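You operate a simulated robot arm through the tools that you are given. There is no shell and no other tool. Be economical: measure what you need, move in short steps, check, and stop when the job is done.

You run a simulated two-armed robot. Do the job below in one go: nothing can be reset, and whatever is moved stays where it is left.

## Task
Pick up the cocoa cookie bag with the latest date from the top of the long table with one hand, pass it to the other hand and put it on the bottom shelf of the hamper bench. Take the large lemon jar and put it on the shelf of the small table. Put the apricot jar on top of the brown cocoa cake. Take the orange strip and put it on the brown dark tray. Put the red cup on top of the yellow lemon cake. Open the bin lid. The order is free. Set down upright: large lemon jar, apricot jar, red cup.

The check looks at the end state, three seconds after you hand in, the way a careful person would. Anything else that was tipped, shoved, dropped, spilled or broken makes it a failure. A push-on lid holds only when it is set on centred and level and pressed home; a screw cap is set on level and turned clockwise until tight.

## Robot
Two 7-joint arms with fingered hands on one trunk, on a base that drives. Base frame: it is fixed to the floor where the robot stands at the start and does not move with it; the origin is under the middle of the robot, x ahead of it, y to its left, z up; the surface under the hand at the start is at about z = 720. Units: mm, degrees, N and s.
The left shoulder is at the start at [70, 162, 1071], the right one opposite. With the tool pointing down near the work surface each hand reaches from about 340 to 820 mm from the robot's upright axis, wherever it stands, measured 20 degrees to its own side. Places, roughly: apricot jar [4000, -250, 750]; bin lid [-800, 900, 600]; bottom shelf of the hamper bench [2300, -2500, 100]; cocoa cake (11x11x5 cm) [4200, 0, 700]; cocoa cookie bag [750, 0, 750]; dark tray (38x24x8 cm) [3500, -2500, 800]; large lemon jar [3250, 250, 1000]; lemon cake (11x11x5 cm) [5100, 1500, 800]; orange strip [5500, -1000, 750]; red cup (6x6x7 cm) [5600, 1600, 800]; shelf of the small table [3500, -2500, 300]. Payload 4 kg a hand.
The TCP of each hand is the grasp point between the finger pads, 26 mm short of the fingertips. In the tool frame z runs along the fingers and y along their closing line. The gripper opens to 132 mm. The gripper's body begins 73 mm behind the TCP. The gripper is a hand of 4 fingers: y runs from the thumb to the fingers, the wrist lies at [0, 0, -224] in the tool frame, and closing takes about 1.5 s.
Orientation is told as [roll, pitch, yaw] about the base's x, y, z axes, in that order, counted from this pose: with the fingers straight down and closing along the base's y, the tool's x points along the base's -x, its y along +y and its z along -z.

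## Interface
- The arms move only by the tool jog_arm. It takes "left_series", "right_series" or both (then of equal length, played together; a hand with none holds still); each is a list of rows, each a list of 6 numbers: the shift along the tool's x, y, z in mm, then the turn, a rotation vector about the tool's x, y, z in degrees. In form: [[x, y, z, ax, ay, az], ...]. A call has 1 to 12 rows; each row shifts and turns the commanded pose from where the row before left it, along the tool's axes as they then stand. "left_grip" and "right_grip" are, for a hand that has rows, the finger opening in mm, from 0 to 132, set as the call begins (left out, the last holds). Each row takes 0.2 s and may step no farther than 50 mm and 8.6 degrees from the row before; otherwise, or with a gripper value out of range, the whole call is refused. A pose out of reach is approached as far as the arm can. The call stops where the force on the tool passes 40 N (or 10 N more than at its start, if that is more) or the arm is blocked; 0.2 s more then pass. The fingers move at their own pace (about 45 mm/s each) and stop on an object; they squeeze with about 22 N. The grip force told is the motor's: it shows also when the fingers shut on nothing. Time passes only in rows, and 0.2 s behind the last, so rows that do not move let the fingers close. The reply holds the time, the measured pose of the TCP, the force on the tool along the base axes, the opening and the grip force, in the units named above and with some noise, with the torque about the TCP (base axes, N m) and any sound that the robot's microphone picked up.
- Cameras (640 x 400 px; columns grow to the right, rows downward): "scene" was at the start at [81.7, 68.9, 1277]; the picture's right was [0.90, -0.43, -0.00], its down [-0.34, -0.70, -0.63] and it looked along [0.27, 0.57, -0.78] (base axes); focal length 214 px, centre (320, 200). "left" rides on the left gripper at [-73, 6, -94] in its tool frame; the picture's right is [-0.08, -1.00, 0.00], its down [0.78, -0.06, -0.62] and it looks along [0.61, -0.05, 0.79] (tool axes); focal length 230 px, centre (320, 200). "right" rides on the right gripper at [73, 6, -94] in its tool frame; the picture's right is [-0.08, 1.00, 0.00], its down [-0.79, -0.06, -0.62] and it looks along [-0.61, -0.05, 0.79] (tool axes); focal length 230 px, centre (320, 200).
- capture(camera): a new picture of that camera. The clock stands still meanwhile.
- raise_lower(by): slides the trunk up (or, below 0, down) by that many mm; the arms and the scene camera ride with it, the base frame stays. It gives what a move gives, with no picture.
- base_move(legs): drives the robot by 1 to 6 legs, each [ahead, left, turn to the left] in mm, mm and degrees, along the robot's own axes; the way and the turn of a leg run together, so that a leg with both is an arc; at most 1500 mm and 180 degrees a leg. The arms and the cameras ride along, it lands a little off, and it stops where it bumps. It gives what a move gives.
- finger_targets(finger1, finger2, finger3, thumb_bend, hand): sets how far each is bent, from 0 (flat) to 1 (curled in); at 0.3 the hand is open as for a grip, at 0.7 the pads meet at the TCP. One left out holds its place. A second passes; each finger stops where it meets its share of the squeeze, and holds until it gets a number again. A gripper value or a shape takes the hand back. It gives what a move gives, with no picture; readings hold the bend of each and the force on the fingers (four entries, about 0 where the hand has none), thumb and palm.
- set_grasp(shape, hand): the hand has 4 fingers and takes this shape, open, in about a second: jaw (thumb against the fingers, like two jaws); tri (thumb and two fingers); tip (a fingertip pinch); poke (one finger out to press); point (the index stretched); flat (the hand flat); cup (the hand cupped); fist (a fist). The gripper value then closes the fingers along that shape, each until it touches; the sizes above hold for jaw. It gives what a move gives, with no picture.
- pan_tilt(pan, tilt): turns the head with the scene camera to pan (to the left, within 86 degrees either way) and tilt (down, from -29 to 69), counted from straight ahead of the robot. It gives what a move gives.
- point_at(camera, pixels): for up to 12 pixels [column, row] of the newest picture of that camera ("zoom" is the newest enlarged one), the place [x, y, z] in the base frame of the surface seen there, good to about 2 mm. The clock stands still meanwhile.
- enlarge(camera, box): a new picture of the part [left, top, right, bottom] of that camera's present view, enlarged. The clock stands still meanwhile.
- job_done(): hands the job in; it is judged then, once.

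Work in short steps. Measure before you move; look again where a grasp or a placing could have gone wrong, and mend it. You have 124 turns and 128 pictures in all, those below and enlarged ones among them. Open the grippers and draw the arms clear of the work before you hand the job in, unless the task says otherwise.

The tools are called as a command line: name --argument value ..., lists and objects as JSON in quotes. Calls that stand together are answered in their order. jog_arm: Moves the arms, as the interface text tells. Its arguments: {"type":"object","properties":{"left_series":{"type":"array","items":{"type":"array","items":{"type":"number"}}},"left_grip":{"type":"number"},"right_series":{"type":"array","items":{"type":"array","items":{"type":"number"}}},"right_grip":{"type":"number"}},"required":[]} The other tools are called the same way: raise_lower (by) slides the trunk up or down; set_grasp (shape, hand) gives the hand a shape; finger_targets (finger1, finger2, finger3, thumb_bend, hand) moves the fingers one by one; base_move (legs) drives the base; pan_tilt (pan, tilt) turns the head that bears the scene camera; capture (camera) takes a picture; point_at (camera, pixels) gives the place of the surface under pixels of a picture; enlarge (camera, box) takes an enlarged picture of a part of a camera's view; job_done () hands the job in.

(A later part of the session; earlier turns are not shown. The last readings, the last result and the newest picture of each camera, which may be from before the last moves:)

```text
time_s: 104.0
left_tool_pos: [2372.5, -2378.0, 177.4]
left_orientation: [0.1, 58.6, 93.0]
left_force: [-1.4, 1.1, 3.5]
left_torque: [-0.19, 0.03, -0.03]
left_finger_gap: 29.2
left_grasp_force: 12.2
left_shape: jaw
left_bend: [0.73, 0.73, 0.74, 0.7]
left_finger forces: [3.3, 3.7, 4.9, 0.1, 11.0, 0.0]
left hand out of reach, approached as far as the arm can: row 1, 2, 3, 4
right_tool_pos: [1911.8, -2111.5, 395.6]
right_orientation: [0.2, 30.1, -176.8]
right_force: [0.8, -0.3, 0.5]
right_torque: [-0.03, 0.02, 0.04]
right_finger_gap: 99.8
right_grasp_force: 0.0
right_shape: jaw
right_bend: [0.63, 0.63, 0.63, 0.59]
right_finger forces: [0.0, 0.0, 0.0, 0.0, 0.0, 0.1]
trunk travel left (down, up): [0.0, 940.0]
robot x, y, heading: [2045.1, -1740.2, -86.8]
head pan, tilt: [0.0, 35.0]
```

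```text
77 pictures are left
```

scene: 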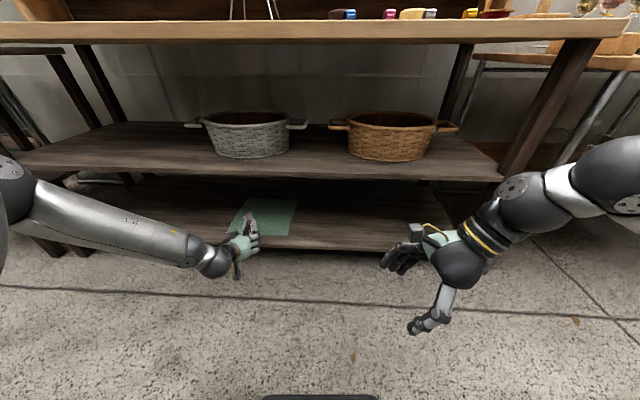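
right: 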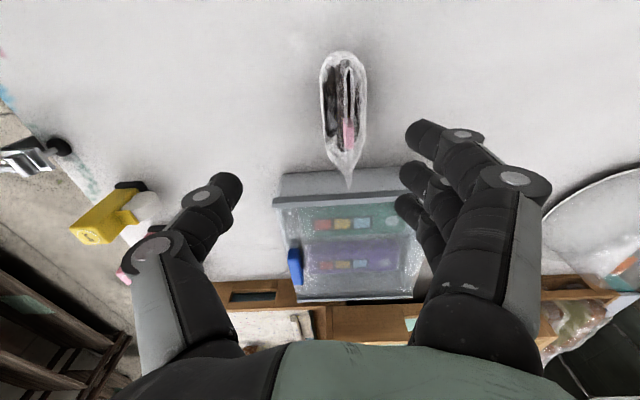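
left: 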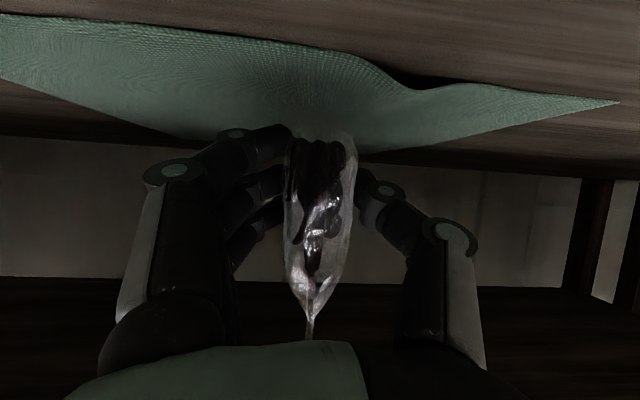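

Contact (≈4 N), but the cloth has rucked slightly. Lift 10 mm and look.

jog_arm --left_series '[[8.5, 0, -5.3, 0, 0, 0], [0, 0, 0, 0, 0, 0]]'

capture --camera "left"

enlarge --camera "scene" --box '[140, 160, 340, 300]'

```text
time_s: 104.6
left_tool_pos: [2373.0, -2378.6, 185.5]
left_orientation: [0.1, 58.3, 93.0]
left_force: [-0.3, 0.0, -0.8]
left_torque: [0.04, 0.03, -0.01]
left_finger_gap: 29.1
left_grasp_force: 11.5
left_shape: jaw
left_bend: [0.73, 0.73, 0.73, 0.7]
left_finger forces: [3.9, 3.6, 3.5, 0.0, 10.8, 0.1]
right_tool_pos: [1910.1, -2111.6, 396.0]
right_orientation: [0.2, 30.0, -176.6]
right_force: [-0.4, -0.1, 0.2]
right_torque: [-0.02, -0.02, -0.01]
right_finger_gap: 99.8
right_grasp_force: 0.1
right_shape: jaw
right_bend: [0.63, 0.63, 0.63, 0.59]
right_finger forces: [0.0, 0.1, 0.1, 0.0, 0.1, 0.0]
trunk travel left (down, up): [0.0, 940.0]
robot x, y, heading: [2051.7, -1746.1, -86.9]
head pan, tilt: [0.0, 35.0]
```

```text
76 pictures are left
```

left: 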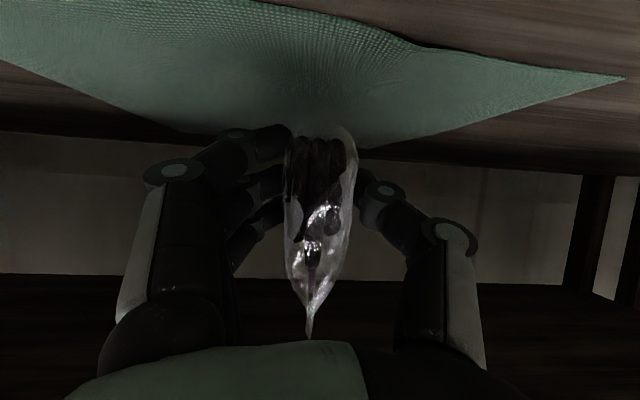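

```text
2.86 times, centred on (240, 230) of scene
```

zoom: 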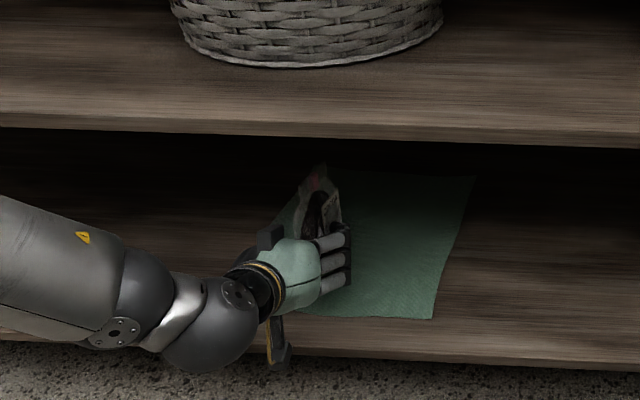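

Cloth has settled mostly. Drive 20 mm deeper, lower ~6 mm vertically (now within reach), then release.

base_move --legs '[[25, 0, 0]]'

jog_arm --left_series '[[-2.5, 0, 1.6, 0, 0, 0], [-2.5, 0, 1.6, 0, 0, 0], [0, 0, 0, 0, 0, 0]]'

capture --camera "left"

```text
time_s: 105.4
left_tool_pos: [2373.9, -2404.3, 187.8]
left_orientation: [0.2, 58.4, 93.0]
left_force: [0.8, 0.5, -1.3]
left_torque: [0.05, 0.03, -0.01]
left_finger_gap: 29.0
left_grasp_force: 12.2
left_shape: jaw
left_bend: [0.73, 0.73, 0.73, 0.7]
left_finger forces: [3.9, 3.6, 3.6, 0.0, 10.7, 0.0]
right_tool_pos: [1913.0, -2136.4, 396.7]
right_orientation: [0.2, 30.1, -176.7]
right_force: [0.2, 0.0, 0.2]
right_torque: [0.01, 0.0, 0.02]
right_finger_gap: 99.9
right_grasp_force: 0.0
right_shape: jaw
right_bend: [0.63, 0.63, 0.63, 0.59]
right_finger forces: [0.0, 0.1, 0.0, 0.0, 0.1, 0.1]
trunk travel left (down, up): [0.0, 940.0]
robot x, y, heading: [2054.1, -1765.6, -87.1]
head pan, tilt: [0.0, 35.0]
```

```text
time_s: 106.2
left_tool_pos: [2374.1, -2403.0, 180.7]
left_orientation: [0.1, 58.4, 93.0]
left_force: [0.5, -0.8, -0.9]
left_torque: [0.01, -0.02, 0.02]
left_finger_gap: 28.8
left_grasp_force: 12.0
left_shape: jaw
left_bend: [0.73, 0.73, 0.73, 0.7]
left_finger forces: [3.7, 3.6, 3.6, 0.0, 10.8, 0.0]
right_tool_pos: [1912.8, -2136.0, 395.4]
right_orientation: [0.1, 30.0, -176.7]
right_force: [-0.4, -0.2, -0.8]
right_torque: [0.01, -0.01, 0.0]
right_finger_gap: 99.8
right_grasp_force: 0.0
right_shape: jaw
right_bend: [0.63, 0.63, 0.63, 0.59]
right_finger forces: [0.0, 0.0, 0.0, 0.0, 0.0, 0.0]
trunk travel left (down, up): [0.0, 940.0]
robot x, y, heading: [2049.3, -1763.7, -86.8]
head pan, tilt: [0.0, 35.0]
```

```text
74 pictures are left
```

left: 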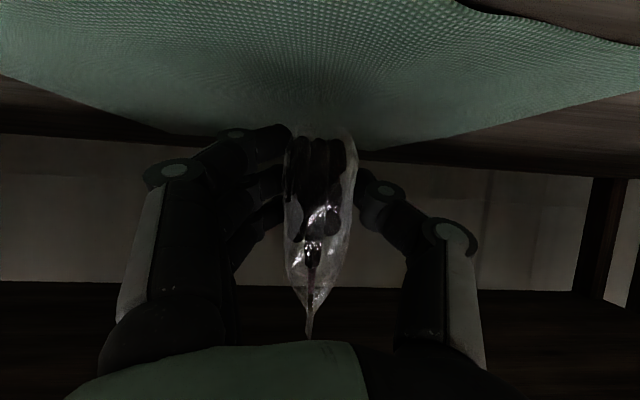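

Close above the cloth (≈3 mm). Release.

jog_arm --left_series '[[0, 0, 0, 0, 0, 0], [0, 0, 0, 0, 0, 0], [0, 0, 0, 0, 0, 0], [0, 0, 0, 0, 0, 0], [0, 0, 0, 0, 0, 0], [0, 0, 0, 0, 0, 0]]' --left_grip 110

capture --camera "left"

enlarge --camera "scene" --box '[140, 160, 340, 300]'

```text
time_s: 107.6
left_tool_pos: [2374.9, -2403.7, 181.3]
left_orientation: [0.1, 58.4, 93.0]
left_force: [1.2, 0.3, -0.4]
left_torque: [-0.01, 0.02, 0.02]
left_finger_gap: 109.7
left_grasp_force: 0.1
left_shape: jaw
left_bend: [0.56, 0.56, 0.56, 0.52]
left_finger forces: [0.1, 0.1, 0.1, 0.1, 0.0, 0.0]
right_tool_pos: [1913.0, -2136.1, 396.3]
right_orientation: [0.2, 30.2, -176.7]
right_force: [-0.2, 0.1, 0.7]
right_torque: [-0.01, -0.03, 0.01]
right_finger_gap: 99.8
right_grasp_force: 0.0
right_shape: jaw
right_bend: [0.63, 0.63, 0.63, 0.59]
right_finger forces: [0.1, 0.0, 0.0, 0.1, 0.1, 0.0]
trunk travel left (down, up): [0.0, 940.0]
robot x, y, heading: [2049.3, -1765.4, -87.0]
head pan, tilt: [0.0, 35.0]
```

```text
73 pictures are left
```

left: 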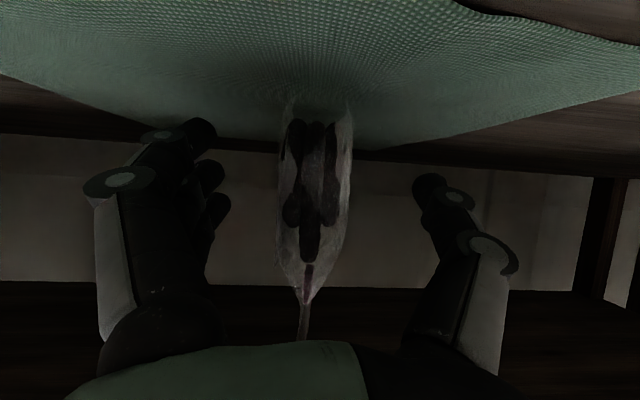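

```text
2.86 times, centred on (240, 230) of scene
```

zoom: 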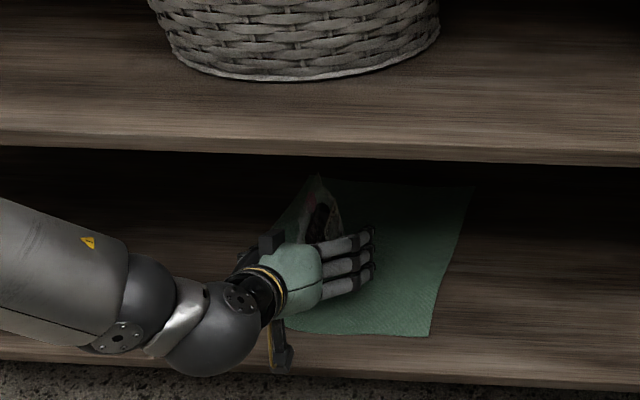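

The bag stands upright on its own. Back the base straight out.

jog_arm --left_series '[[6, 0, -4, 0, 0, 0]]'

base_move --legs '[[-450, 0, 0]]'

capture --camera "scene"

```text
time_s: 108.0
left_tool_pos: [2374.6, -2402.0, 186.5]
left_orientation: [0.0, 58.4, 93.0]
left_force: [0.2, 0.2, 0.1]
left_torque: [0.0, 0.0, -0.04]
left_finger_gap: 109.7
left_grasp_force: 0.2
left_shape: jaw
left_bend: [0.56, 0.56, 0.56, 0.52]
left_finger forces: [0.0, 0.0, 0.0, 0.0, 0.0, 0.1]
right_tool_pos: [1912.8, -2136.6, 396.0]
right_orientation: [0.2, 30.2, -176.7]
right_force: [0.2, -0.2, 0.2]
right_torque: [-0.01, -0.01, 0.02]
right_finger_gap: 99.7
right_grasp_force: 0.1
right_shape: jaw
right_bend: [0.63, 0.63, 0.63, 0.59]
right_finger forces: [0.0, 0.1, 0.1, 0.0, 0.0, 0.0]
trunk travel left (down, up): [0.0, 940.0]
robot x, y, heading: [2050.7, -1764.0, -87.0]
head pan, tilt: [0.0, 35.0]
```

```text
time_s: 110.7
left_tool_pos: [2348.8, -1957.2, 187.7]
left_orientation: [0.1, 58.4, 92.9]
left_force: [-0.5, -0.1, 0.2]
left_torque: [-0.01, -0.02, -0.02]
left_finger_gap: 109.7
left_grasp_force: 0.1
left_shape: jaw
left_bend: [0.56, 0.56, 0.56, 0.52]
left_finger forces: [0.0, 0.1, 0.0, 0.0, 0.0, 0.0]
right_tool_pos: [1887.8, -1689.2, 395.9]
right_orientation: [0.2, 30.2, -176.8]
right_force: [0.7, -0.3, 1.2]
right_torque: [-0.02, 0.0, 0.06]
right_finger_gap: 99.6
right_grasp_force: 0.0
right_shape: jaw
right_bend: [0.63, 0.63, 0.63, 0.59]
right_finger forces: [0.1, 0.1, 0.1, 0.1, 0.1, 0.1]
trunk travel left (down, up): [0.0, 940.0]
robot x, y, heading: [2027.6, -1321.0, -86.9]
head pan, tilt: [0.0, 35.0]
```

```text
71 pictures are left
```

scene: 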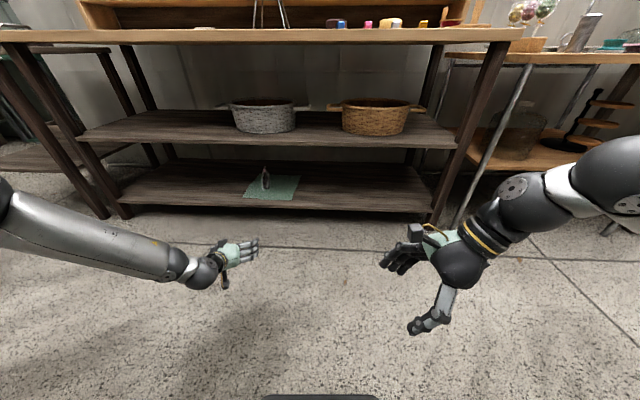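

Bag stands on the bottom shelf. Raise the trunk and restore both arms to neutral down-pointing poses.

raise_lower --by 400

raise_lower --by 200

jog_arm --left_series '[[0, 0, -20, 0, -8.4, 0], [0, 0, -20, 0, -8.4, 0], [0, 0, 0, 0, -8.4, 0], [0, 0, 0, 0, -8.4, 0], [0, 0, 0, 0, -8.4, 0], [0, 0, 0, 0, -8.4, 0], [0, 0, 0, 0, -8, 0], [0, 0, 0, 0, 0, 8.4], [0, 0, 0, 0, 0, 8.4], [0, 0, 0, 0, 0, 8.4], [0, 0, 0, 0, 0, 8.4], [0, 0, 0, 0, 0, 8.4]]' --right_series '[[0, 0, 0, 0, -7.5, 0], [0, 0, 0, 0, -7.5, 0], [0, 0, 0, 0, -7.5, 0], [0, 0, 0, 0, -7.5, 0], [0, 0, 0, 0, 0, -8.2], [0, 0, 0, 0, 0, -8.2], [0, 0, 0, 0, 0, -8.2], [0, 0, 0, 0, 0, -8.2], [0, 0, 0, 0, 0, -8.2], [0, 0, 0, 0, 0, -8.2], [0, 0, 0, 0, 0, -8.2], [0, 0, 0, 0, 0, -8.2]]'

jog_arm --left_series '[[0, 0, 0, 0, 0, 8.4], [0, 0, 0, 0, 0, 8.4], [0, 0, 0, 0, 0, 8.4], [0, 0, 0, 0, 0, 8.4], [0, 0, 0, 0, 0, 8.4], [0, 0, 0, 0, 0, 8.4], [0, 0, 0, 0, 0, 8.4], [0, 0, 0, 0, 0, 8.4], [0, 0, 0, 0, 0, 8.4], [0, 0, 0, 0, 0, 8.4], [0, 0, 0, 0, 0, 8.4], [0, 0, 0, 0, 0, 8.4]]' --right_series '[[0, 0, 0, 0, 0, -8.2], [0, 0, 0, 0, 0, -8.2], [0, 0, 0, 0, 0, -8.2], [0, 0, -30, 0, 0, 0], [0, 0, -30, 0, 0, 0], [0, 0, -30, 0, 0, 0], [0, 0, 0, 0, 0, 0], [0, 0, 0, 0, 0, 0], [0, 0, 0, 0, 0, 0], [0, 0, 0, 0, 0, 0], [0, 0, 0, 0, 0, 0], [0, 0, 0, 0, 0, 0]]'

base_move --legs '[[0, 0, 87], [950, 0, 0]]'

pan_tilt --pan 35 --tilt 20

capture --camera "scene"

```text
time_s: 114.5
left_tool_pos: [2349.4, -1957.5, 588.6]
left_orientation: [0.0, 58.4, 92.8]
left_force: [0.5, -0.2, 0.9]
left_torque: [0.0, -0.01, 0.0]
left_finger_gap: 109.6
left_grasp_force: 0.1
left_shape: jaw
left_bend: [0.56, 0.56, 0.56, 0.52]
left_finger forces: [0.0, 0.0, 0.0, 0.1, 0.1, 0.1]
right_tool_pos: [1888.0, -1689.7, 797.2]
right_orientation: [0.2, 30.1, -176.8]
right_force: [0.0, 0.0, 0.1]
right_torque: [0.02, 0.02, -0.02]
right_finger_gap: 99.6
right_grasp_force: 0.0
right_shape: jaw
right_bend: [0.63, 0.63, 0.63, 0.59]
right_finger forces: [0.0, 0.1, 0.1, 0.0, 0.1, 0.0]
trunk travel left (down, up): [-400.0, 540.0]
robot x, y, heading: [2023.2, -1319.5, -86.8]
head pan, tilt: [0.0, 35.0]
```

```text
time_s: 116.7
left_tool_pos: [2349.6, -1956.7, 788.4]
left_orientation: [0.0, 58.4, 93.0]
left_force: [0.4, 0.4, 0.2]
left_torque: [0.02, 0.02, -0.01]
left_finger_gap: 109.6
left_grasp_force: 0.1
left_shape: jaw
left_bend: [0.56, 0.56, 0.56, 0.52]
left_finger forces: [0.1, 0.1, 0.1, 0.0, 0.1, 0.0]
right_tool_pos: [1887.8, -1690.3, 996.8]
right_orientation: [0.2, 30.1, -176.7]
right_force: [-0.8, -0.1, 0.1]
right_torque: [0.01, 0.0, 0.01]
right_finger_gap: 99.7
right_grasp_force: 0.0
right_shape: jaw
right_bend: [0.63, 0.63, 0.63, 0.59]
right_finger forces: [0.1, 0.1, 0.1, 0.0, 0.0, 0.0]
trunk travel left (down, up): [-600.0, 340.0]
robot x, y, heading: [2027.7, -1316.1, -87.1]
head pan, tilt: [0.0, 35.0]
```

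```text
time_s: 119.3
left_tool_pos: [2354.9, -1908.6, 817.8]
left_orientation: [-0.1, 0.0, 50.7]
left_force: [0.4, -0.1, -0.5]
left_torque: [0.01, -0.01, -0.01]
left_finger_gap: 109.7
left_grasp_force: 0.0
left_shape: jaw
left_bend: [0.56, 0.56, 0.56, 0.52]
left_finger forces: [0.0, 0.0, 0.0, 0.0, 0.0, 0.0]
left hand out of reach, approached as far as the arm can: row 7
right_tool_pos: [1844.0, -1694.8, 1017.8]
right_orientation: [10.4, 4.5, -110.6]
right_force: [-0.6, 0.2, -0.1]
right_torque: [-0.01, 0.01, -0.04]
right_finger_gap: 99.6
right_grasp_force: 0.0
right_shape: jaw
right_bend: [0.63, 0.63, 0.63, 0.59]
right_finger forces: [0.1, 0.1, 0.0, 0.0, 0.0, 0.1]
right hand out of reach, approached as far as the arm can: row 1, 2, 3, 4
trunk travel left (down, up): [-600.0, 340.0]
robot x, y, heading: [2028.6, -1320.1, -86.6]
head pan, tilt: [0.0, 35.0]
```

```text
time_s: 121.9
left_tool_pos: [2355.1, -1908.0, 816.7]
left_orientation: [0.0, 0.0, -50.1]
left_force: [-0.5, 0.0, 0.7]
left_torque: [-0.03, 0.0, 0.01]
left_finger_gap: 109.2
left_grasp_force: 0.0
left_shape: jaw
left_bend: [0.56, 0.56, 0.56, 0.52]
left_finger forces: [0.0, 0.1, 0.0, 0.1, 0.0, 0.0]
right_tool_pos: [1825.5, -1695.9, 1105.9]
right_orientation: [11.3, -0.2, -86.7]
right_force: [0.2, -0.1, 0.3]
right_torque: [0.0, 0.0, 0.0]
right_finger_gap: 99.9
right_grasp_force: 0.0
right_shape: jaw
right_bend: [0.63, 0.63, 0.63, 0.59]
right_finger forces: [0.1, 0.0, 0.0, 0.0, 0.0, 0.0]
trunk travel left (down, up): [-600.0, 340.0]
robot x, y, heading: [2027.6, -1316.9, -86.9]
head pan, tilt: [0.0, 35.0]
```

```text
time_s: 130.6
left_tool_pos: [3569.0, -956.2, 818.6]
left_orientation: [-0.1, 0.0, 39.8]
left_force: [-0.4, -0.1, 0.8]
left_torque: [-0.01, 0.03, -0.03]
left_finger_gap: 109.7
left_grasp_force: 0.0
left_shape: jaw
left_bend: [0.56, 0.56, 0.56, 0.52]
left_finger forces: [0.0, 0.1, 0.1, 0.1, 0.0, 0.1]
right_tool_pos: [3352.9, -1485.7, 1105.7]
right_orientation: [11.3, -0.2, 3.0]
right_force: [0.1, -0.3, -1.2]
right_torque: [-0.05, -0.02, -0.01]
right_finger_gap: 99.7
right_grasp_force: 0.0
right_shape: jaw
right_bend: [0.63, 0.63, 0.63, 0.59]
right_finger forces: [0.0, 0.1, 0.1, 0.0, 0.1, 0.1]
trunk travel left (down, up): [-600.0, 340.0]
robot x, y, heading: [2976.5, -1283.2, 2.6]
head pan, tilt: [0.0, 35.0]
```

```text
time_s: 131.6
left_tool_pos: [3568.7, -956.9, 818.6]
left_orientation: [0.0, 0.0, 39.7]
left_force: [0.1, -0.3, 0.0]
left_torque: [-0.03, 0.05, -0.03]
left_finger_gap: 109.9
left_grasp_force: 0.1
left_shape: jaw
left_bend: [0.56, 0.56, 0.56, 0.52]
left_finger forces: [0.0, 0.0, 0.1, 0.0, 0.0, 0.0]
right_tool_pos: [3353.8, -1484.8, 1107.7]
right_orientation: [11.3, -0.2, 3.1]
right_force: [0.3, 0.7, -0.7]
right_torque: [0.02, 0.02, 0.0]
right_finger_gap: 99.9
right_grasp_force: 0.0
right_shape: jaw
right_bend: [0.63, 0.63, 0.63, 0.59]
right_finger forces: [0.0, 0.0, 0.0, 0.1, 0.0, 0.0]
trunk travel left (down, up): [-600.0, 340.0]
robot x, y, heading: [2978.3, -1283.3, 2.6]
head pan, tilt: [35.0, 20.0]
```

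```text
70 pictures are left
```

scene: 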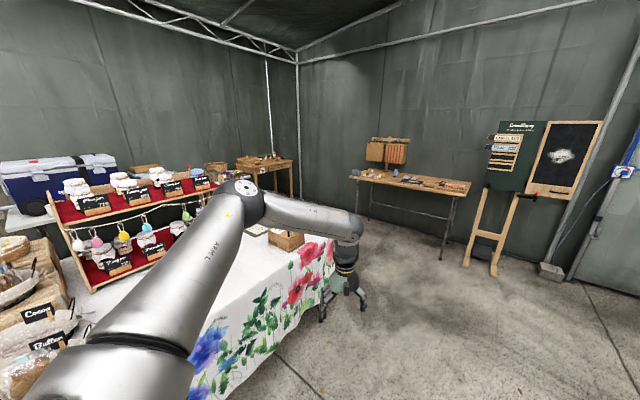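

The jar rack is visible on the table at left. Turn left to face the table squarely for a better view.

base_move --legs '[[350, 0, 0], [0, 0, 87]]'

pan_tilt --pan 0 --tilt 25

capture --camera "scene"

```text
time_s: 137.6
left_tool_pos: [3033.5, -658.8, 817.4]
left_orientation: [-0.1, 0.0, 126.7]
left_force: [0.1, 0.6, 0.1]
left_torque: [-0.01, -0.02, 0.02]
left_finger_gap: 109.9
left_grasp_force: 0.1
left_shape: jaw
left_bend: [0.56, 0.56, 0.56, 0.52]
left_finger forces: [0.1, 0.1, 0.1, 0.0, 0.0, 0.0]
right_tool_pos: [3547.9, -903.9, 1105.4]
right_orientation: [11.3, -0.3, 89.9]
right_force: [0.4, -0.7, -0.1]
right_torque: [0.03, -0.02, 0.0]
right_finger_gap: 99.8
right_grasp_force: 0.0
right_shape: jaw
right_bend: [0.63, 0.63, 0.63, 0.59]
right_finger forces: [0.1, 0.0, 0.1, 0.0, 0.0, 0.0]
trunk travel left (down, up): [-600.0, 340.0]
robot x, y, heading: [3324.5, -1266.3, 89.6]
head pan, tilt: [35.0, 20.0]
```

```text
time_s: 138.6
left_tool_pos: [3033.1, -659.2, 818.0]
left_orientation: [-0.1, 0.0, 126.7]
left_force: [0.6, -0.7, -0.7]
left_torque: [0.01, 0.02, 0.01]
left_finger_gap: 109.5
left_grasp_force: 0.1
left_shape: jaw
left_bend: [0.56, 0.56, 0.56, 0.52]
left_finger forces: [0.1, 0.0, 0.0, 0.1, 0.1, 0.0]
right_tool_pos: [3547.6, -904.0, 1106.2]
right_orientation: [11.3, -0.3, 89.9]
right_force: [0.0, 0.5, -0.1]
right_torque: [-0.02, 0.01, 0.0]
right_finger_gap: 99.9
right_grasp_force: 0.0
right_shape: jaw
right_bend: [0.63, 0.63, 0.63, 0.59]
right_finger forces: [0.0, 0.0, 0.0, 0.1, 0.0, 0.1]
trunk travel left (down, up): [-600.0, 340.0]
robot x, y, heading: [3325.2, -1266.2, 89.7]
head pan, tilt: [0.0, 25.0]
```

```text
69 pictures are left
```

scene: 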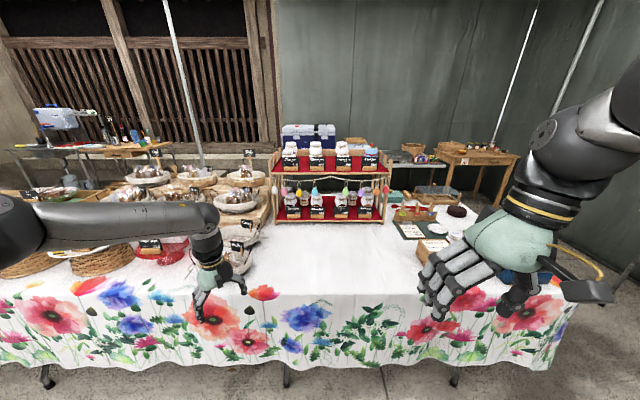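

enlarge --camera "scene" --box '[265, 130, 405, 225]'

point_at --camera "zoom" --pixels '[[110, 80], [225, 80], [350, 85], [475, 100], [120, 310], [220, 310], [335, 315], [455, 315], [250, 400], [330, 410], [100, 430]]'

point_at --camera "scene" --pixels '[[458, 210], [412, 210], [435, 190], [425, 225], [440, 250], [235, 255], [290, 300]]'

enlarge --camera "scene" --box '[385, 170, 505, 260]'

```text
4.21 times, centred on (335, 178) of scene
```

zoom: 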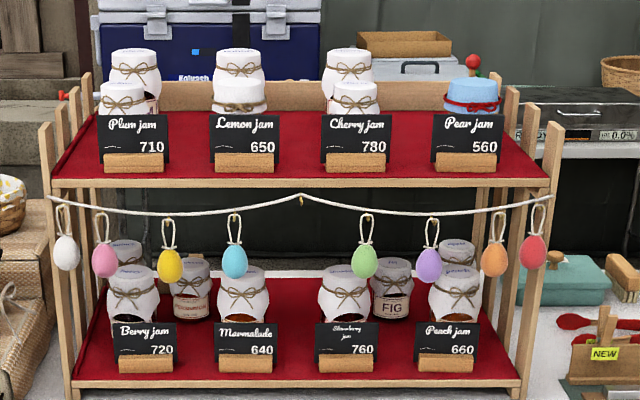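

```text
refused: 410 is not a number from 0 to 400
```

```text
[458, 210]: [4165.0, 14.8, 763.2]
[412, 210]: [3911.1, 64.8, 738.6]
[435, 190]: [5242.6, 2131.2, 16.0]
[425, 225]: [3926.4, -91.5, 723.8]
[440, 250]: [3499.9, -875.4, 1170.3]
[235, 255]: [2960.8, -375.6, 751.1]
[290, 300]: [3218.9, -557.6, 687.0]
```

```text
4.44 times, centred on (445, 215) of scene
```

zoom: 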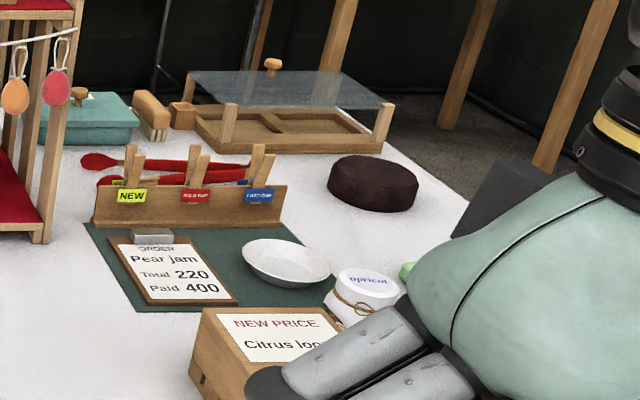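

The rack's top shelf has "Lemon jam" jars. I measure jars and zoom on the lids.

enlarge --camera "scene" --box '[275, 138, 395, 176]'

point_at --camera "zoom" --pixels '[[70, 60], [80, 20], [215, 65], [215, 20], [215, 40], [345, 20], [350, 65], [470, 60], [215, 110], [25, 190], [450, 200]]'

```text
5.33 times, centred on (335, 157) of scene
```

zoom: 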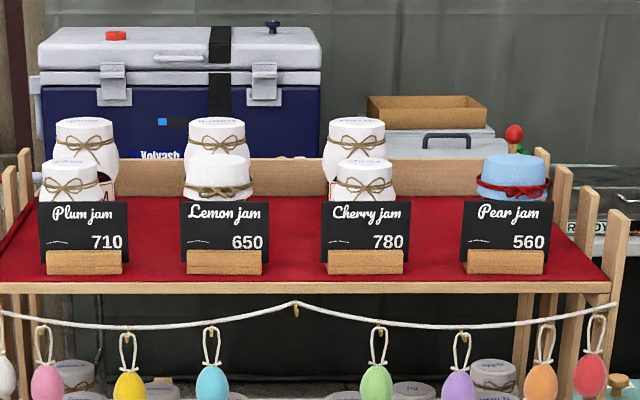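

```text
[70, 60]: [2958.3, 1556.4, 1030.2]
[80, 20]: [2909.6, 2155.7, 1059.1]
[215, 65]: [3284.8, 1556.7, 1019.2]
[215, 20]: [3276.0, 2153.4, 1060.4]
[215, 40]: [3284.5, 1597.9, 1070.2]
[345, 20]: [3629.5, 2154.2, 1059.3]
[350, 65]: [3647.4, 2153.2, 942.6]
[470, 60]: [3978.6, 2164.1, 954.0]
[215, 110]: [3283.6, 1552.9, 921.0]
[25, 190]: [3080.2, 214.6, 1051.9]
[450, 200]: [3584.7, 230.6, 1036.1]
```

point_at --camera "zoom" --pixels '[[217, 123], [217, 140], [220, 160], [220, 180], [190, 148], [245, 148], [196, 180], [250, 180], [225, 225], [225, 262], [300, 220], [513, 170]]'

enlarge --camera "scene" --box '[304, 136, 330, 160]'

```text
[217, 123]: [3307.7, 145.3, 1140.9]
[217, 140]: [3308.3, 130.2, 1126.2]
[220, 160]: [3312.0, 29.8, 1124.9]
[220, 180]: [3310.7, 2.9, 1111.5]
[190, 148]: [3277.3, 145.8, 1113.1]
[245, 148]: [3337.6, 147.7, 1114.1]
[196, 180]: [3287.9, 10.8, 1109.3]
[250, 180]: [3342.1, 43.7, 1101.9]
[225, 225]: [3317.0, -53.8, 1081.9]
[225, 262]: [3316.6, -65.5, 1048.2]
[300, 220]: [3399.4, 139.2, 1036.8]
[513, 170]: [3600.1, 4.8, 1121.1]
```

```text
16.00 times, centred on (317, 148) of scene
```

zoom: 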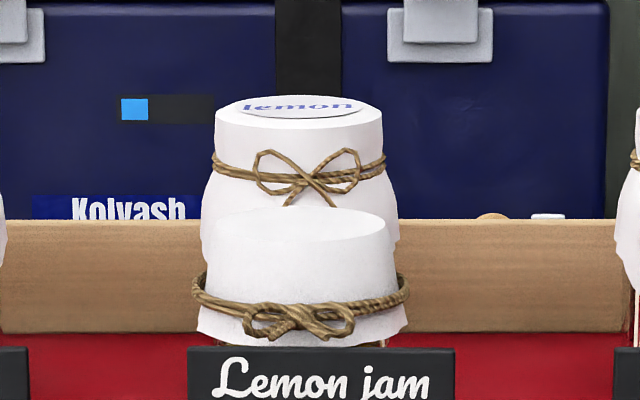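

The back jar (lid "lemon", top z≈1143, at (3308,~160)) is the larger one, reachable from behind the table later. First I go to the table's far end for the apricot jar and cake; retract the left hand up first.

jog_arm --left_series '[[0, 0, -40, 0, 0, 7.4], [0, 0, -40, 0, 0, 7.4], [0, 0, -40, 0, 0, 7.4], [0, 0, -40, 0, 0, 7.4], [30, 0, -20, 0, 0, 7.4], [45, 0, 0, 0, 0, 0], [45, 0, 0, 0, 0, 0]]' --right_series '[[0, 0, 0, 5.6, 0, 0], [0, 0, 0, 5.6, 0, 0], [0, 0, 0, 0, 0, 0], [0, 0, 0, 0, 0, 0], [0, 0, 0, 0, 0, 0], [0, 0, 0, 0, 0, 0], [0, 0, 0, 0, 0, 0]]'

base_move --legs '[[0, 0, -90], [1450, 0, 0], [0, 0, 135]]'

pan_tilt --pan 0 --tilt 35

capture --camera "scene"

```text
time_s: 140.2
left_tool_pos: [3034.3, -783.1, 998.4]
left_orientation: [-0.2, -0.1, 89.6]
left_force: [0.1, -1.0, 0.6]
left_torque: [0.02, -0.01, -0.04]
left_finger_gap: 110.0
left_grasp_force: 0.1
left_shape: jaw
left_bend: [0.56, 0.56, 0.56, 0.52]
left_finger forces: [0.0, 0.0, 0.0, 0.0, 0.1, 0.0]
left hand out of reach, approached as far as the arm can: row 4
right_tool_pos: [3548.7, -906.7, 1107.7]
right_orientation: [0.2, -0.3, 89.9]
right_force: [0.0, -0.6, 0.5]
right_torque: [0.03, 0.03, -0.02]
right_finger_gap: 99.8
right_grasp_force: 0.0
right_shape: jaw
right_bend: [0.63, 0.63, 0.63, 0.59]
right_finger forces: [0.1, 0.1, 0.1, 0.0, 0.1, 0.0]
trunk travel left (down, up): [-600.0, 340.0]
robot x, y, heading: [3326.0, -1263.6, 89.7]
head pan, tilt: [0.0, 25.0]
```

```text
time_s: 156.9
left_tool_pos: [4242.9, -1143.1, 996.2]
left_orientation: [-0.1, -0.1, 136.3]
left_force: [0.1, 0.3, -0.6]
left_torque: [0.02, 0.01, 0.01]
left_finger_gap: 109.4
left_grasp_force: 0.1
left_shape: jaw
left_bend: [0.56, 0.56, 0.56, 0.52]
left_finger forces: [0.1, 0.0, 0.0, 0.1, 0.0, 0.0]
right_tool_pos: [4683.4, -852.1, 1107.1]
right_orientation: [0.1, -0.1, 136.7]
right_force: [0.0, 0.3, -0.5]
right_torque: [0.01, 0.01, -0.02]
right_finger_gap: 99.8
right_grasp_force: 0.1
right_shape: jaw
right_bend: [0.63, 0.63, 0.63, 0.59]
right_finger forces: [0.1, 0.0, 0.1, 0.0, 0.1, 0.0]
trunk travel left (down, up): [-600.0, 340.0]
robot x, y, heading: [4794.3, -1263.8, 136.7]
head pan, tilt: [0.0, 25.0]
```

```text
time_s: 157.7
left_tool_pos: [4243.8, -1143.2, 998.2]
left_orientation: [-0.1, -0.1, 136.4]
left_force: [0.6, -0.2, -0.2]
left_torque: [0.01, -0.02, -0.03]
left_finger_gap: 109.7
left_grasp_force: 0.1
left_shape: jaw
left_bend: [0.56, 0.56, 0.56, 0.52]
left_finger forces: [0.0, 0.1, 0.1, 0.1, 0.1, 0.1]
right_tool_pos: [4682.6, -853.2, 1105.7]
right_orientation: [0.1, -0.2, 136.6]
right_force: [-0.7, 0.5, -0.3]
right_torque: [0.0, 0.02, -0.02]
right_finger_gap: 99.6
right_grasp_force: 0.1
right_shape: jaw
right_bend: [0.63, 0.63, 0.63, 0.59]
right_finger forces: [0.0, 0.1, 0.1, 0.0, 0.0, 0.0]
trunk travel left (down, up): [-600.0, 340.0]
robot x, y, heading: [4794.0, -1267.0, 136.6]
head pan, tilt: [0.0, 35.0]
```

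```text
64 pictures are left
```

scene: 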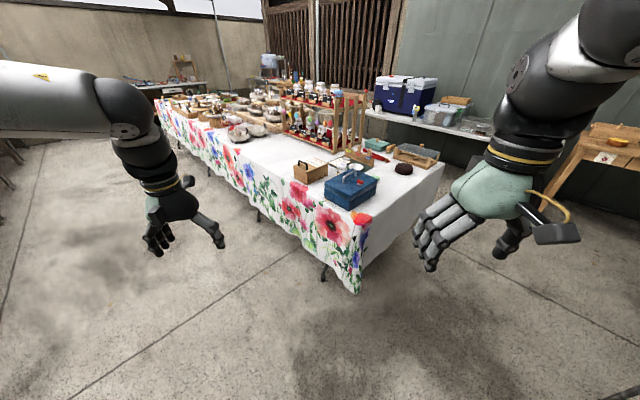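

Floor at the table end is clear. Turn to face −x and strafe to the table end.

base_move --legs '[[0, 0, 43.5], [0, -1130, 0]]'

pan_tilt --pan 0 --tilt 45

capture --camera "scene"

```text
time_s: 165.4
left_tool_pos: [4312.5, -430.8, 997.2]
left_orientation: [0.0, -0.1, -179.7]
left_force: [-0.2, 0.6, -0.1]
left_torque: [-0.03, 0.02, 0.0]
left_finger_gap: 109.8
left_grasp_force: 0.1
left_shape: jaw
left_bend: [0.56, 0.56, 0.56, 0.52]
left_finger forces: [0.0, 0.0, 0.0, 0.1, 0.0, 0.0]
right_tool_pos: [4428.5, 83.9, 1106.3]
right_orientation: [0.1, -0.2, -179.4]
right_force: [-0.2, 0.6, 0.2]
right_torque: [0.0, 0.0, 0.01]
right_finger_gap: 99.8
right_grasp_force: 0.1
right_shape: jaw
right_bend: [0.63, 0.63, 0.63, 0.59]
right_finger forces: [0.1, 0.1, 0.1, 0.0, 0.0, 0.0]
trunk travel left (down, up): [-600.0, 340.0]
robot x, y, heading: [4795.9, -130.2, -179.9]
head pan, tilt: [0.0, 35.0]
```

```text
time_s: 166.2
left_tool_pos: [4312.4, -430.7, 998.1]
left_orientation: [-0.1, 0.0, -179.7]
left_force: [0.2, 1.2, 0.2]
left_torque: [0.05, -0.02, -0.02]
left_finger_gap: 109.8
left_grasp_force: 0.1
left_shape: jaw
left_bend: [0.56, 0.56, 0.56, 0.52]
left_finger forces: [0.0, 0.0, 0.0, 0.0, 0.0, 0.0]
right_tool_pos: [4428.1, 85.5, 1106.5]
right_orientation: [0.1, -0.3, -179.5]
right_force: [-0.5, -0.6, -0.4]
right_torque: [0.0, 0.01, -0.01]
right_finger_gap: 99.8
right_grasp_force: 0.1
right_shape: jaw
right_bend: [0.63, 0.63, 0.63, 0.59]
right_finger forces: [0.0, 0.1, 0.0, 0.0, 0.0, 0.0]
trunk travel left (down, up): [-600.0, 340.0]
robot x, y, heading: [4795.8, -131.9, -179.7]
head pan, tilt: [0.0, 45.0]
```

```text
63 pictures are left
```

scene: 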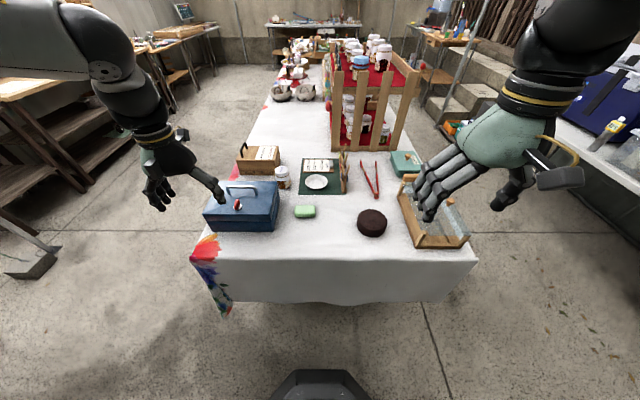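

Apricot jar at (283,177), cake at (371,222). Zoom and measure both.

enlarge --camera "scene" --box '[230, 140, 400, 246]'

point_at --camera "scene" --pixels '[[283, 170], [283, 180], [283, 186], [371, 214], [371, 222], [357, 218], [386, 220], [371, 234], [262, 190], [305, 211], [330, 262], [260, 160]]'

```text
3.76 times, centred on (315, 193) of scene
```

zoom: 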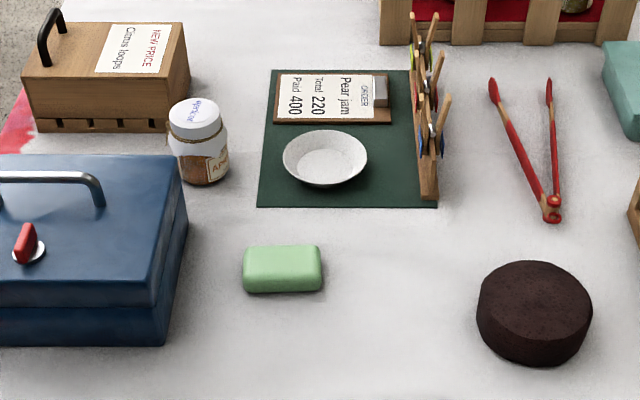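

```text
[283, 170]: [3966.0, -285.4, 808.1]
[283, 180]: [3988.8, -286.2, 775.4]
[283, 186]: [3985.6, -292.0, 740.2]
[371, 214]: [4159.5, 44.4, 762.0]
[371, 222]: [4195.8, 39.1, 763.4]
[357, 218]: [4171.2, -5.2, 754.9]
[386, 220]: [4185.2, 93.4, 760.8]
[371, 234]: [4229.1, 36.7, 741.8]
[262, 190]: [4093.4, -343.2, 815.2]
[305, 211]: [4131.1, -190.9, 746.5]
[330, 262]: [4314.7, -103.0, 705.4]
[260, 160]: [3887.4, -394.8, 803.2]
```

point_at --camera "zoom" --pixels '[[195, 102], [195, 113], [195, 128], [173, 115], [218, 113], [203, 180], [535, 265], [535, 326], [482, 295], [587, 295], [535, 295], [230, 220]]'

```text
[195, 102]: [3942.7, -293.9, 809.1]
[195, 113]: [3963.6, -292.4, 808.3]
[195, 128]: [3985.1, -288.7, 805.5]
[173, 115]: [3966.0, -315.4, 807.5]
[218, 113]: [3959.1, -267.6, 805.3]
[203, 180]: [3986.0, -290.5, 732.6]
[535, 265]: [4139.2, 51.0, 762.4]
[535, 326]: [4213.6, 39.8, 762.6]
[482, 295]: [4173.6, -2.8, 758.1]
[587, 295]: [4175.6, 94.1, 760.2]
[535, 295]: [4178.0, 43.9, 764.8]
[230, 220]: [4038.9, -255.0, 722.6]
```

Jar centre ≈(3962,−291), lid top 808; cake centre ≈(4177,45), top 763. Check the neighbouring box corners.

point_at --camera "zoom" --pixels '[[183, 160], [186, 200], [184, 60], [170, 110], [160, 128], [60, 125], [100, 160], [188, 90], [228, 150], [176, 160]]'

base_move --legs '[[160, 0, 0]]'

```text
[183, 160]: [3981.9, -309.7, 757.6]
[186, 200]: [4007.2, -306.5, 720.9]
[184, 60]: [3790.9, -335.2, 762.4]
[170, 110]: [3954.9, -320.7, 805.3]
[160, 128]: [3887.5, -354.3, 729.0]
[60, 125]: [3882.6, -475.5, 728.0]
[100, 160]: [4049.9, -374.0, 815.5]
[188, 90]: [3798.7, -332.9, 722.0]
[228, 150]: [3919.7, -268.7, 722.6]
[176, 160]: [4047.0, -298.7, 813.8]
```

```text
time_s: 167.6
left_tool_pos: [4152.2, -429.1, 997.4]
left_orientation: [-0.1, 0.0, -179.9]
left_force: [-1.1, 1.2, -0.2]
left_torque: [-0.01, -0.01, 0.02]
left_finger_gap: 109.7
left_grasp_force: 0.1
left_shape: jaw
left_bend: [0.56, 0.56, 0.56, 0.52]
left_finger forces: [0.0, 0.1, 0.1, 0.0, 0.0, 0.0]
right_tool_pos: [4270.2, 84.8, 1105.5]
right_orientation: [0.1, -0.3, -179.5]
right_force: [-0.1, 0.5, 0.6]
right_torque: [0.03, 0.0, 0.02]
right_finger_gap: 99.6
right_grasp_force: 0.1
right_shape: jaw
right_bend: [0.63, 0.63, 0.63, 0.59]
right_finger forces: [0.0, 0.0, 0.0, 0.0, 0.0, 0.0]
trunk travel left (down, up): [-600.0, 340.0]
robot x, y, heading: [4638.0, -138.5, -179.8]
head pan, tilt: [0.0, 45.0]
```

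Clearances suit closing along y. Move the left hand above the jar with opening 95.

jog_arm --left_series '[[-38, -27.6, 0, 0, 0, 0], [-38, -27.6, 0, 0, 0, 0], [-38, -27.6, 0, 0, 0, 0], [-38, -27.6, 0, 0, 0, 0], [-38, -27.6, 0, 0, 0, 0], [0, 0, 45, 0, 0, 0], [0, 0, 45, 0, 0, 0], [0, 0, 0, 0, 0, 0]]' --left_grip 100

capture --camera "left"

```text
time_s: 169.4
left_tool_pos: [4066.6, -367.8, 880.9]
left_orientation: [-0.1, -0.2, -179.9]
left_force: [0.7, -0.2, 0.2]
left_torque: [0.01, 0.04, 0.01]
left_finger_gap: 100.5
left_grasp_force: 0.2
left_shape: jaw
left_bend: [0.63, 0.63, 0.63, 0.59]
left_finger forces: [0.0, 0.0, 0.0, 0.1, 0.0, 0.0]
left hand out of reach, approached as far as the arm can: row 3, 4, 5
right_tool_pos: [4270.8, 85.1, 1105.9]
right_orientation: [0.1, -0.3, -179.6]
right_force: [-0.3, -0.1, -0.5]
right_torque: [0.01, 0.01, -0.03]
right_finger_gap: 99.8
right_grasp_force: 0.0
right_shape: jaw
right_bend: [0.63, 0.63, 0.63, 0.59]
right_finger forces: [0.0, 0.0, 0.0, 0.0, 0.0, 0.0]
trunk travel left (down, up): [-600.0, 340.0]
robot x, y, heading: [4632.1, -137.7, -180.1]
head pan, tilt: [0.0, 45.0]
```

```text
61 pictures are left
```

left: 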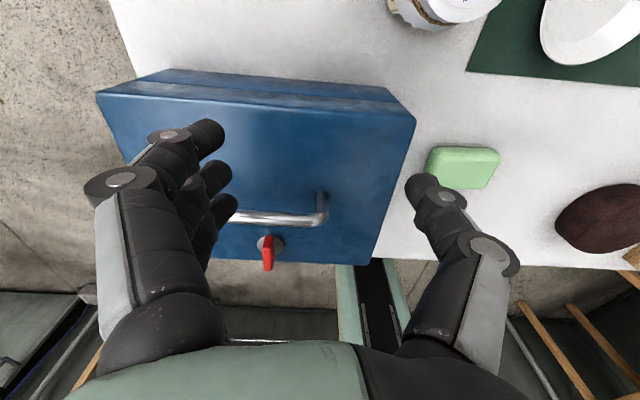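

Continue at this height toward the jar (−105 x, +77 y).

jog_arm --left_series '[[0, -38, 0, 0, 0, 0], [0, -38, 0, 0, 0, 0], [-35, 0, 0, 0, 0, 0], [-35, 0, 0, 0, 0, 0], [-34, 0, 0, 0, 0, 0], [0, 0, 0, 0, 0, 0]]'

capture --camera "left"

```text
time_s: 170.8
left_tool_pos: [4046.1, -371.6, 899.2]
left_orientation: [-0.2, -0.2, -179.9]
left_force: [-0.9, 0.0, 0.4]
left_torque: [0.03, 0.0, 0.03]
left_finger_gap: 100.4
left_grasp_force: 0.1
left_shape: jaw
left_bend: [0.63, 0.63, 0.63, 0.59]
left_finger forces: [0.0, 0.0, 0.0, 0.0, 0.0, 0.1]
left hand out of reach, approached as far as the arm can: row 1, 2, 3, 4, 5
right_tool_pos: [4268.6, 84.6, 1106.2]
right_orientation: [0.1, -0.1, -179.6]
right_force: [-0.2, 0.2, 0.2]
right_torque: [0.02, 0.02, 0.0]
right_finger_gap: 99.8
right_grasp_force: 0.0
right_shape: jaw
right_bend: [0.63, 0.63, 0.63, 0.59]
right_finger forces: [0.0, 0.0, 0.1, 0.0, 0.0, 0.0]
trunk travel left (down, up): [-600.0, 340.0]
robot x, y, heading: [4633.2, -133.5, -179.9]
head pan, tilt: [0.0, 45.0]
```

```text
60 pictures are left
```

left: 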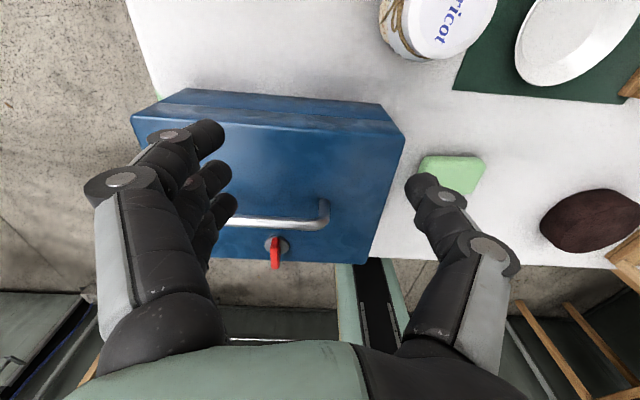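

The left arm is at some joint limit here. I switch to the right hand: strafe left 340 mm so the jar lies ahead-right, raising the left hand first.

jog_arm --left_series '[[0, 0, -40, 0, 0, 0], [40, 20, -20, 0, 0, 0], [45, 0, 0, 0, 0, 0], [45, 0, 0, 0, 0, 0]]'

base_move --legs '[[0, 345, 0]]'

jog_arm --right_series '[[0, 0, 45, 0, 0, 0], [0, 0, 45, 0, 0, 0], [0, 0, 45, 0, 0, 0], [-45, 0, 0, 0, 0, 0], [-45, 0, 0, 0, 0, 0], [-45, 0, 0, 0, 0, 0], [-45, 0, 0, 0, 0, 0], [-45, 0, 0, 0, 0, 0], [0, 0, 45, 0, 0, 0], [0, 0, 0, 0, 0, 0]]'

capture --camera "right"

```text
time_s: 171.8
left_tool_pos: [4178.6, -391.6, 959.6]
left_orientation: [-0.1, -0.1, -179.8]
left_force: [0.5, 0.0, 0.4]
left_torque: [-0.01, 0.02, -0.01]
left_finger_gap: 100.3
left_grasp_force: 0.0
left_shape: jaw
left_bend: [0.63, 0.63, 0.63, 0.59]
left_finger forces: [0.1, 0.0, 0.1, 0.1, 0.0, 0.0]
right_tool_pos: [4270.9, 84.6, 1107.5]
right_orientation: [0.0, -0.3, -179.6]
right_force: [-0.1, 0.0, -0.8]
right_torque: [-0.02, 0.03, -0.01]
right_finger_gap: 99.6
right_grasp_force: 0.1
right_shape: jaw
right_bend: [0.63, 0.63, 0.63, 0.59]
right_finger forces: [0.1, 0.1, 0.0, 0.1, 0.0, 0.0]
trunk travel left (down, up): [-600.0, 340.0]
robot x, y, heading: [4633.5, -133.6, -180.0]
head pan, tilt: [0.0, 45.0]
```

```text
time_s: 174.0
left_tool_pos: [4179.2, -738.1, 959.0]
left_orientation: [0.0, -0.1, -179.7]
left_force: [-0.2, 0.2, 0.6]
left_torque: [0.02, 0.02, 0.0]
left_finger_gap: 100.2
left_grasp_force: 0.1
left_shape: jaw
left_bend: [0.63, 0.63, 0.63, 0.59]
left_finger forces: [0.0, 0.0, 0.0, 0.0, 0.1, 0.1]
right_tool_pos: [4271.2, -261.6, 1106.6]
right_orientation: [0.2, -0.2, -179.4]
right_force: [0.1, 0.2, 0.2]
right_torque: [0.02, -0.03, 0.02]
right_finger_gap: 99.7
right_grasp_force: 0.0
right_shape: jaw
right_bend: [0.63, 0.63, 0.63, 0.59]
right_finger forces: [0.0, 0.0, 0.0, 0.0, 0.0, 0.1]
trunk travel left (down, up): [-600.0, 340.0]
robot x, y, heading: [4632.8, -482.2, -179.6]
head pan, tilt: [0.0, 45.0]
```

```text
time_s: 176.2
left_tool_pos: [4179.5, -740.0, 960.7]
left_orientation: [-0.1, -0.1, -179.7]
left_force: [0.4, -0.3, 0.3]
left_torque: [-0.02, 0.0, 0.01]
left_finger_gap: 100.3
left_grasp_force: 0.1
left_shape: jaw
left_bend: [0.63, 0.63, 0.63, 0.59]
left_finger forces: [0.1, 0.0, 0.1, 0.1, 0.0, 0.1]
right_tool_pos: [4043.2, -264.0, 926.8]
right_orientation: [-0.1, -0.3, -179.4]
right_force: [-0.6, -0.5, 0.4]
right_torque: [0.01, 0.03, -0.01]
right_finger_gap: 99.8
right_grasp_force: 0.1
right_shape: jaw
right_bend: [0.63, 0.63, 0.63, 0.59]
right_finger forces: [0.0, 0.0, 0.0, 0.0, 0.0, 0.0]
trunk travel left (down, up): [-600.0, 340.0]
robot x, y, heading: [4637.5, -481.1, -179.6]
head pan, tilt: [0.0, 45.0]
```

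```text
59 pictures are left
```

right: 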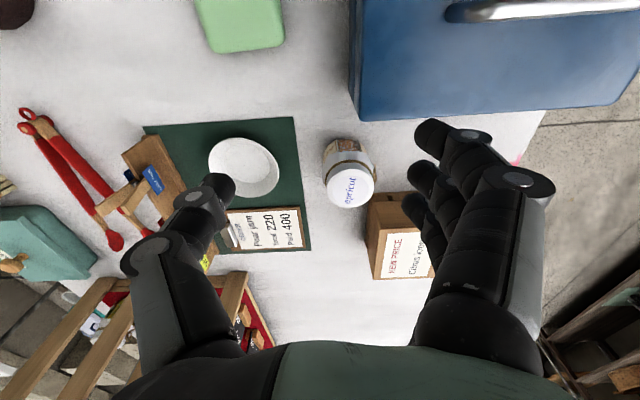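

Right hand works. Move −81 in x, −27 in y, and check.

jog_arm --right_series '[[-41, 14, 0, 0, 0, 0], [-40, 13, 0, 0, 0, 0], [0, 0, 40, 0, 0, 0], [0, 0, 0, 0, 0, 0]]'

capture --camera "right"

```text
time_s: 177.2
left_tool_pos: [4180.0, -740.7, 959.3]
left_orientation: [-0.1, -0.1, -179.7]
left_force: [-0.1, -0.2, 0.0]
left_torque: [0.0, 0.01, -0.02]
left_finger_gap: 100.3
left_grasp_force: 0.1
left_shape: jaw
left_bend: [0.63, 0.63, 0.63, 0.59]
left_finger forces: [0.1, 0.1, 0.0, 0.0, 0.0, 0.1]
right_tool_pos: [3962.2, -292.1, 886.6]
right_orientation: [0.0, -0.1, -179.3]
right_force: [0.2, -0.2, -0.3]
right_torque: [0.02, 0.04, -0.01]
right_finger_gap: 99.7
right_grasp_force: 0.1
right_shape: jaw
right_bend: [0.63, 0.63, 0.63, 0.59]
right_finger forces: [0.1, 0.0, 0.0, 0.1, 0.1, 0.1]
trunk travel left (down, up): [-600.0, 340.0]
robot x, y, heading: [4634.7, -478.2, -179.6]
head pan, tilt: [0.0, 45.0]
```

```text
58 pictures are left
```

right: 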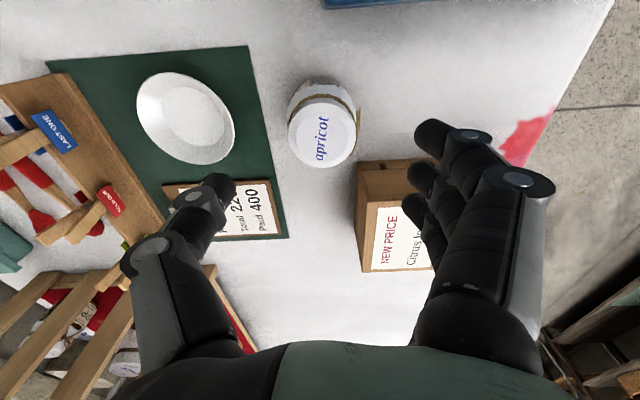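

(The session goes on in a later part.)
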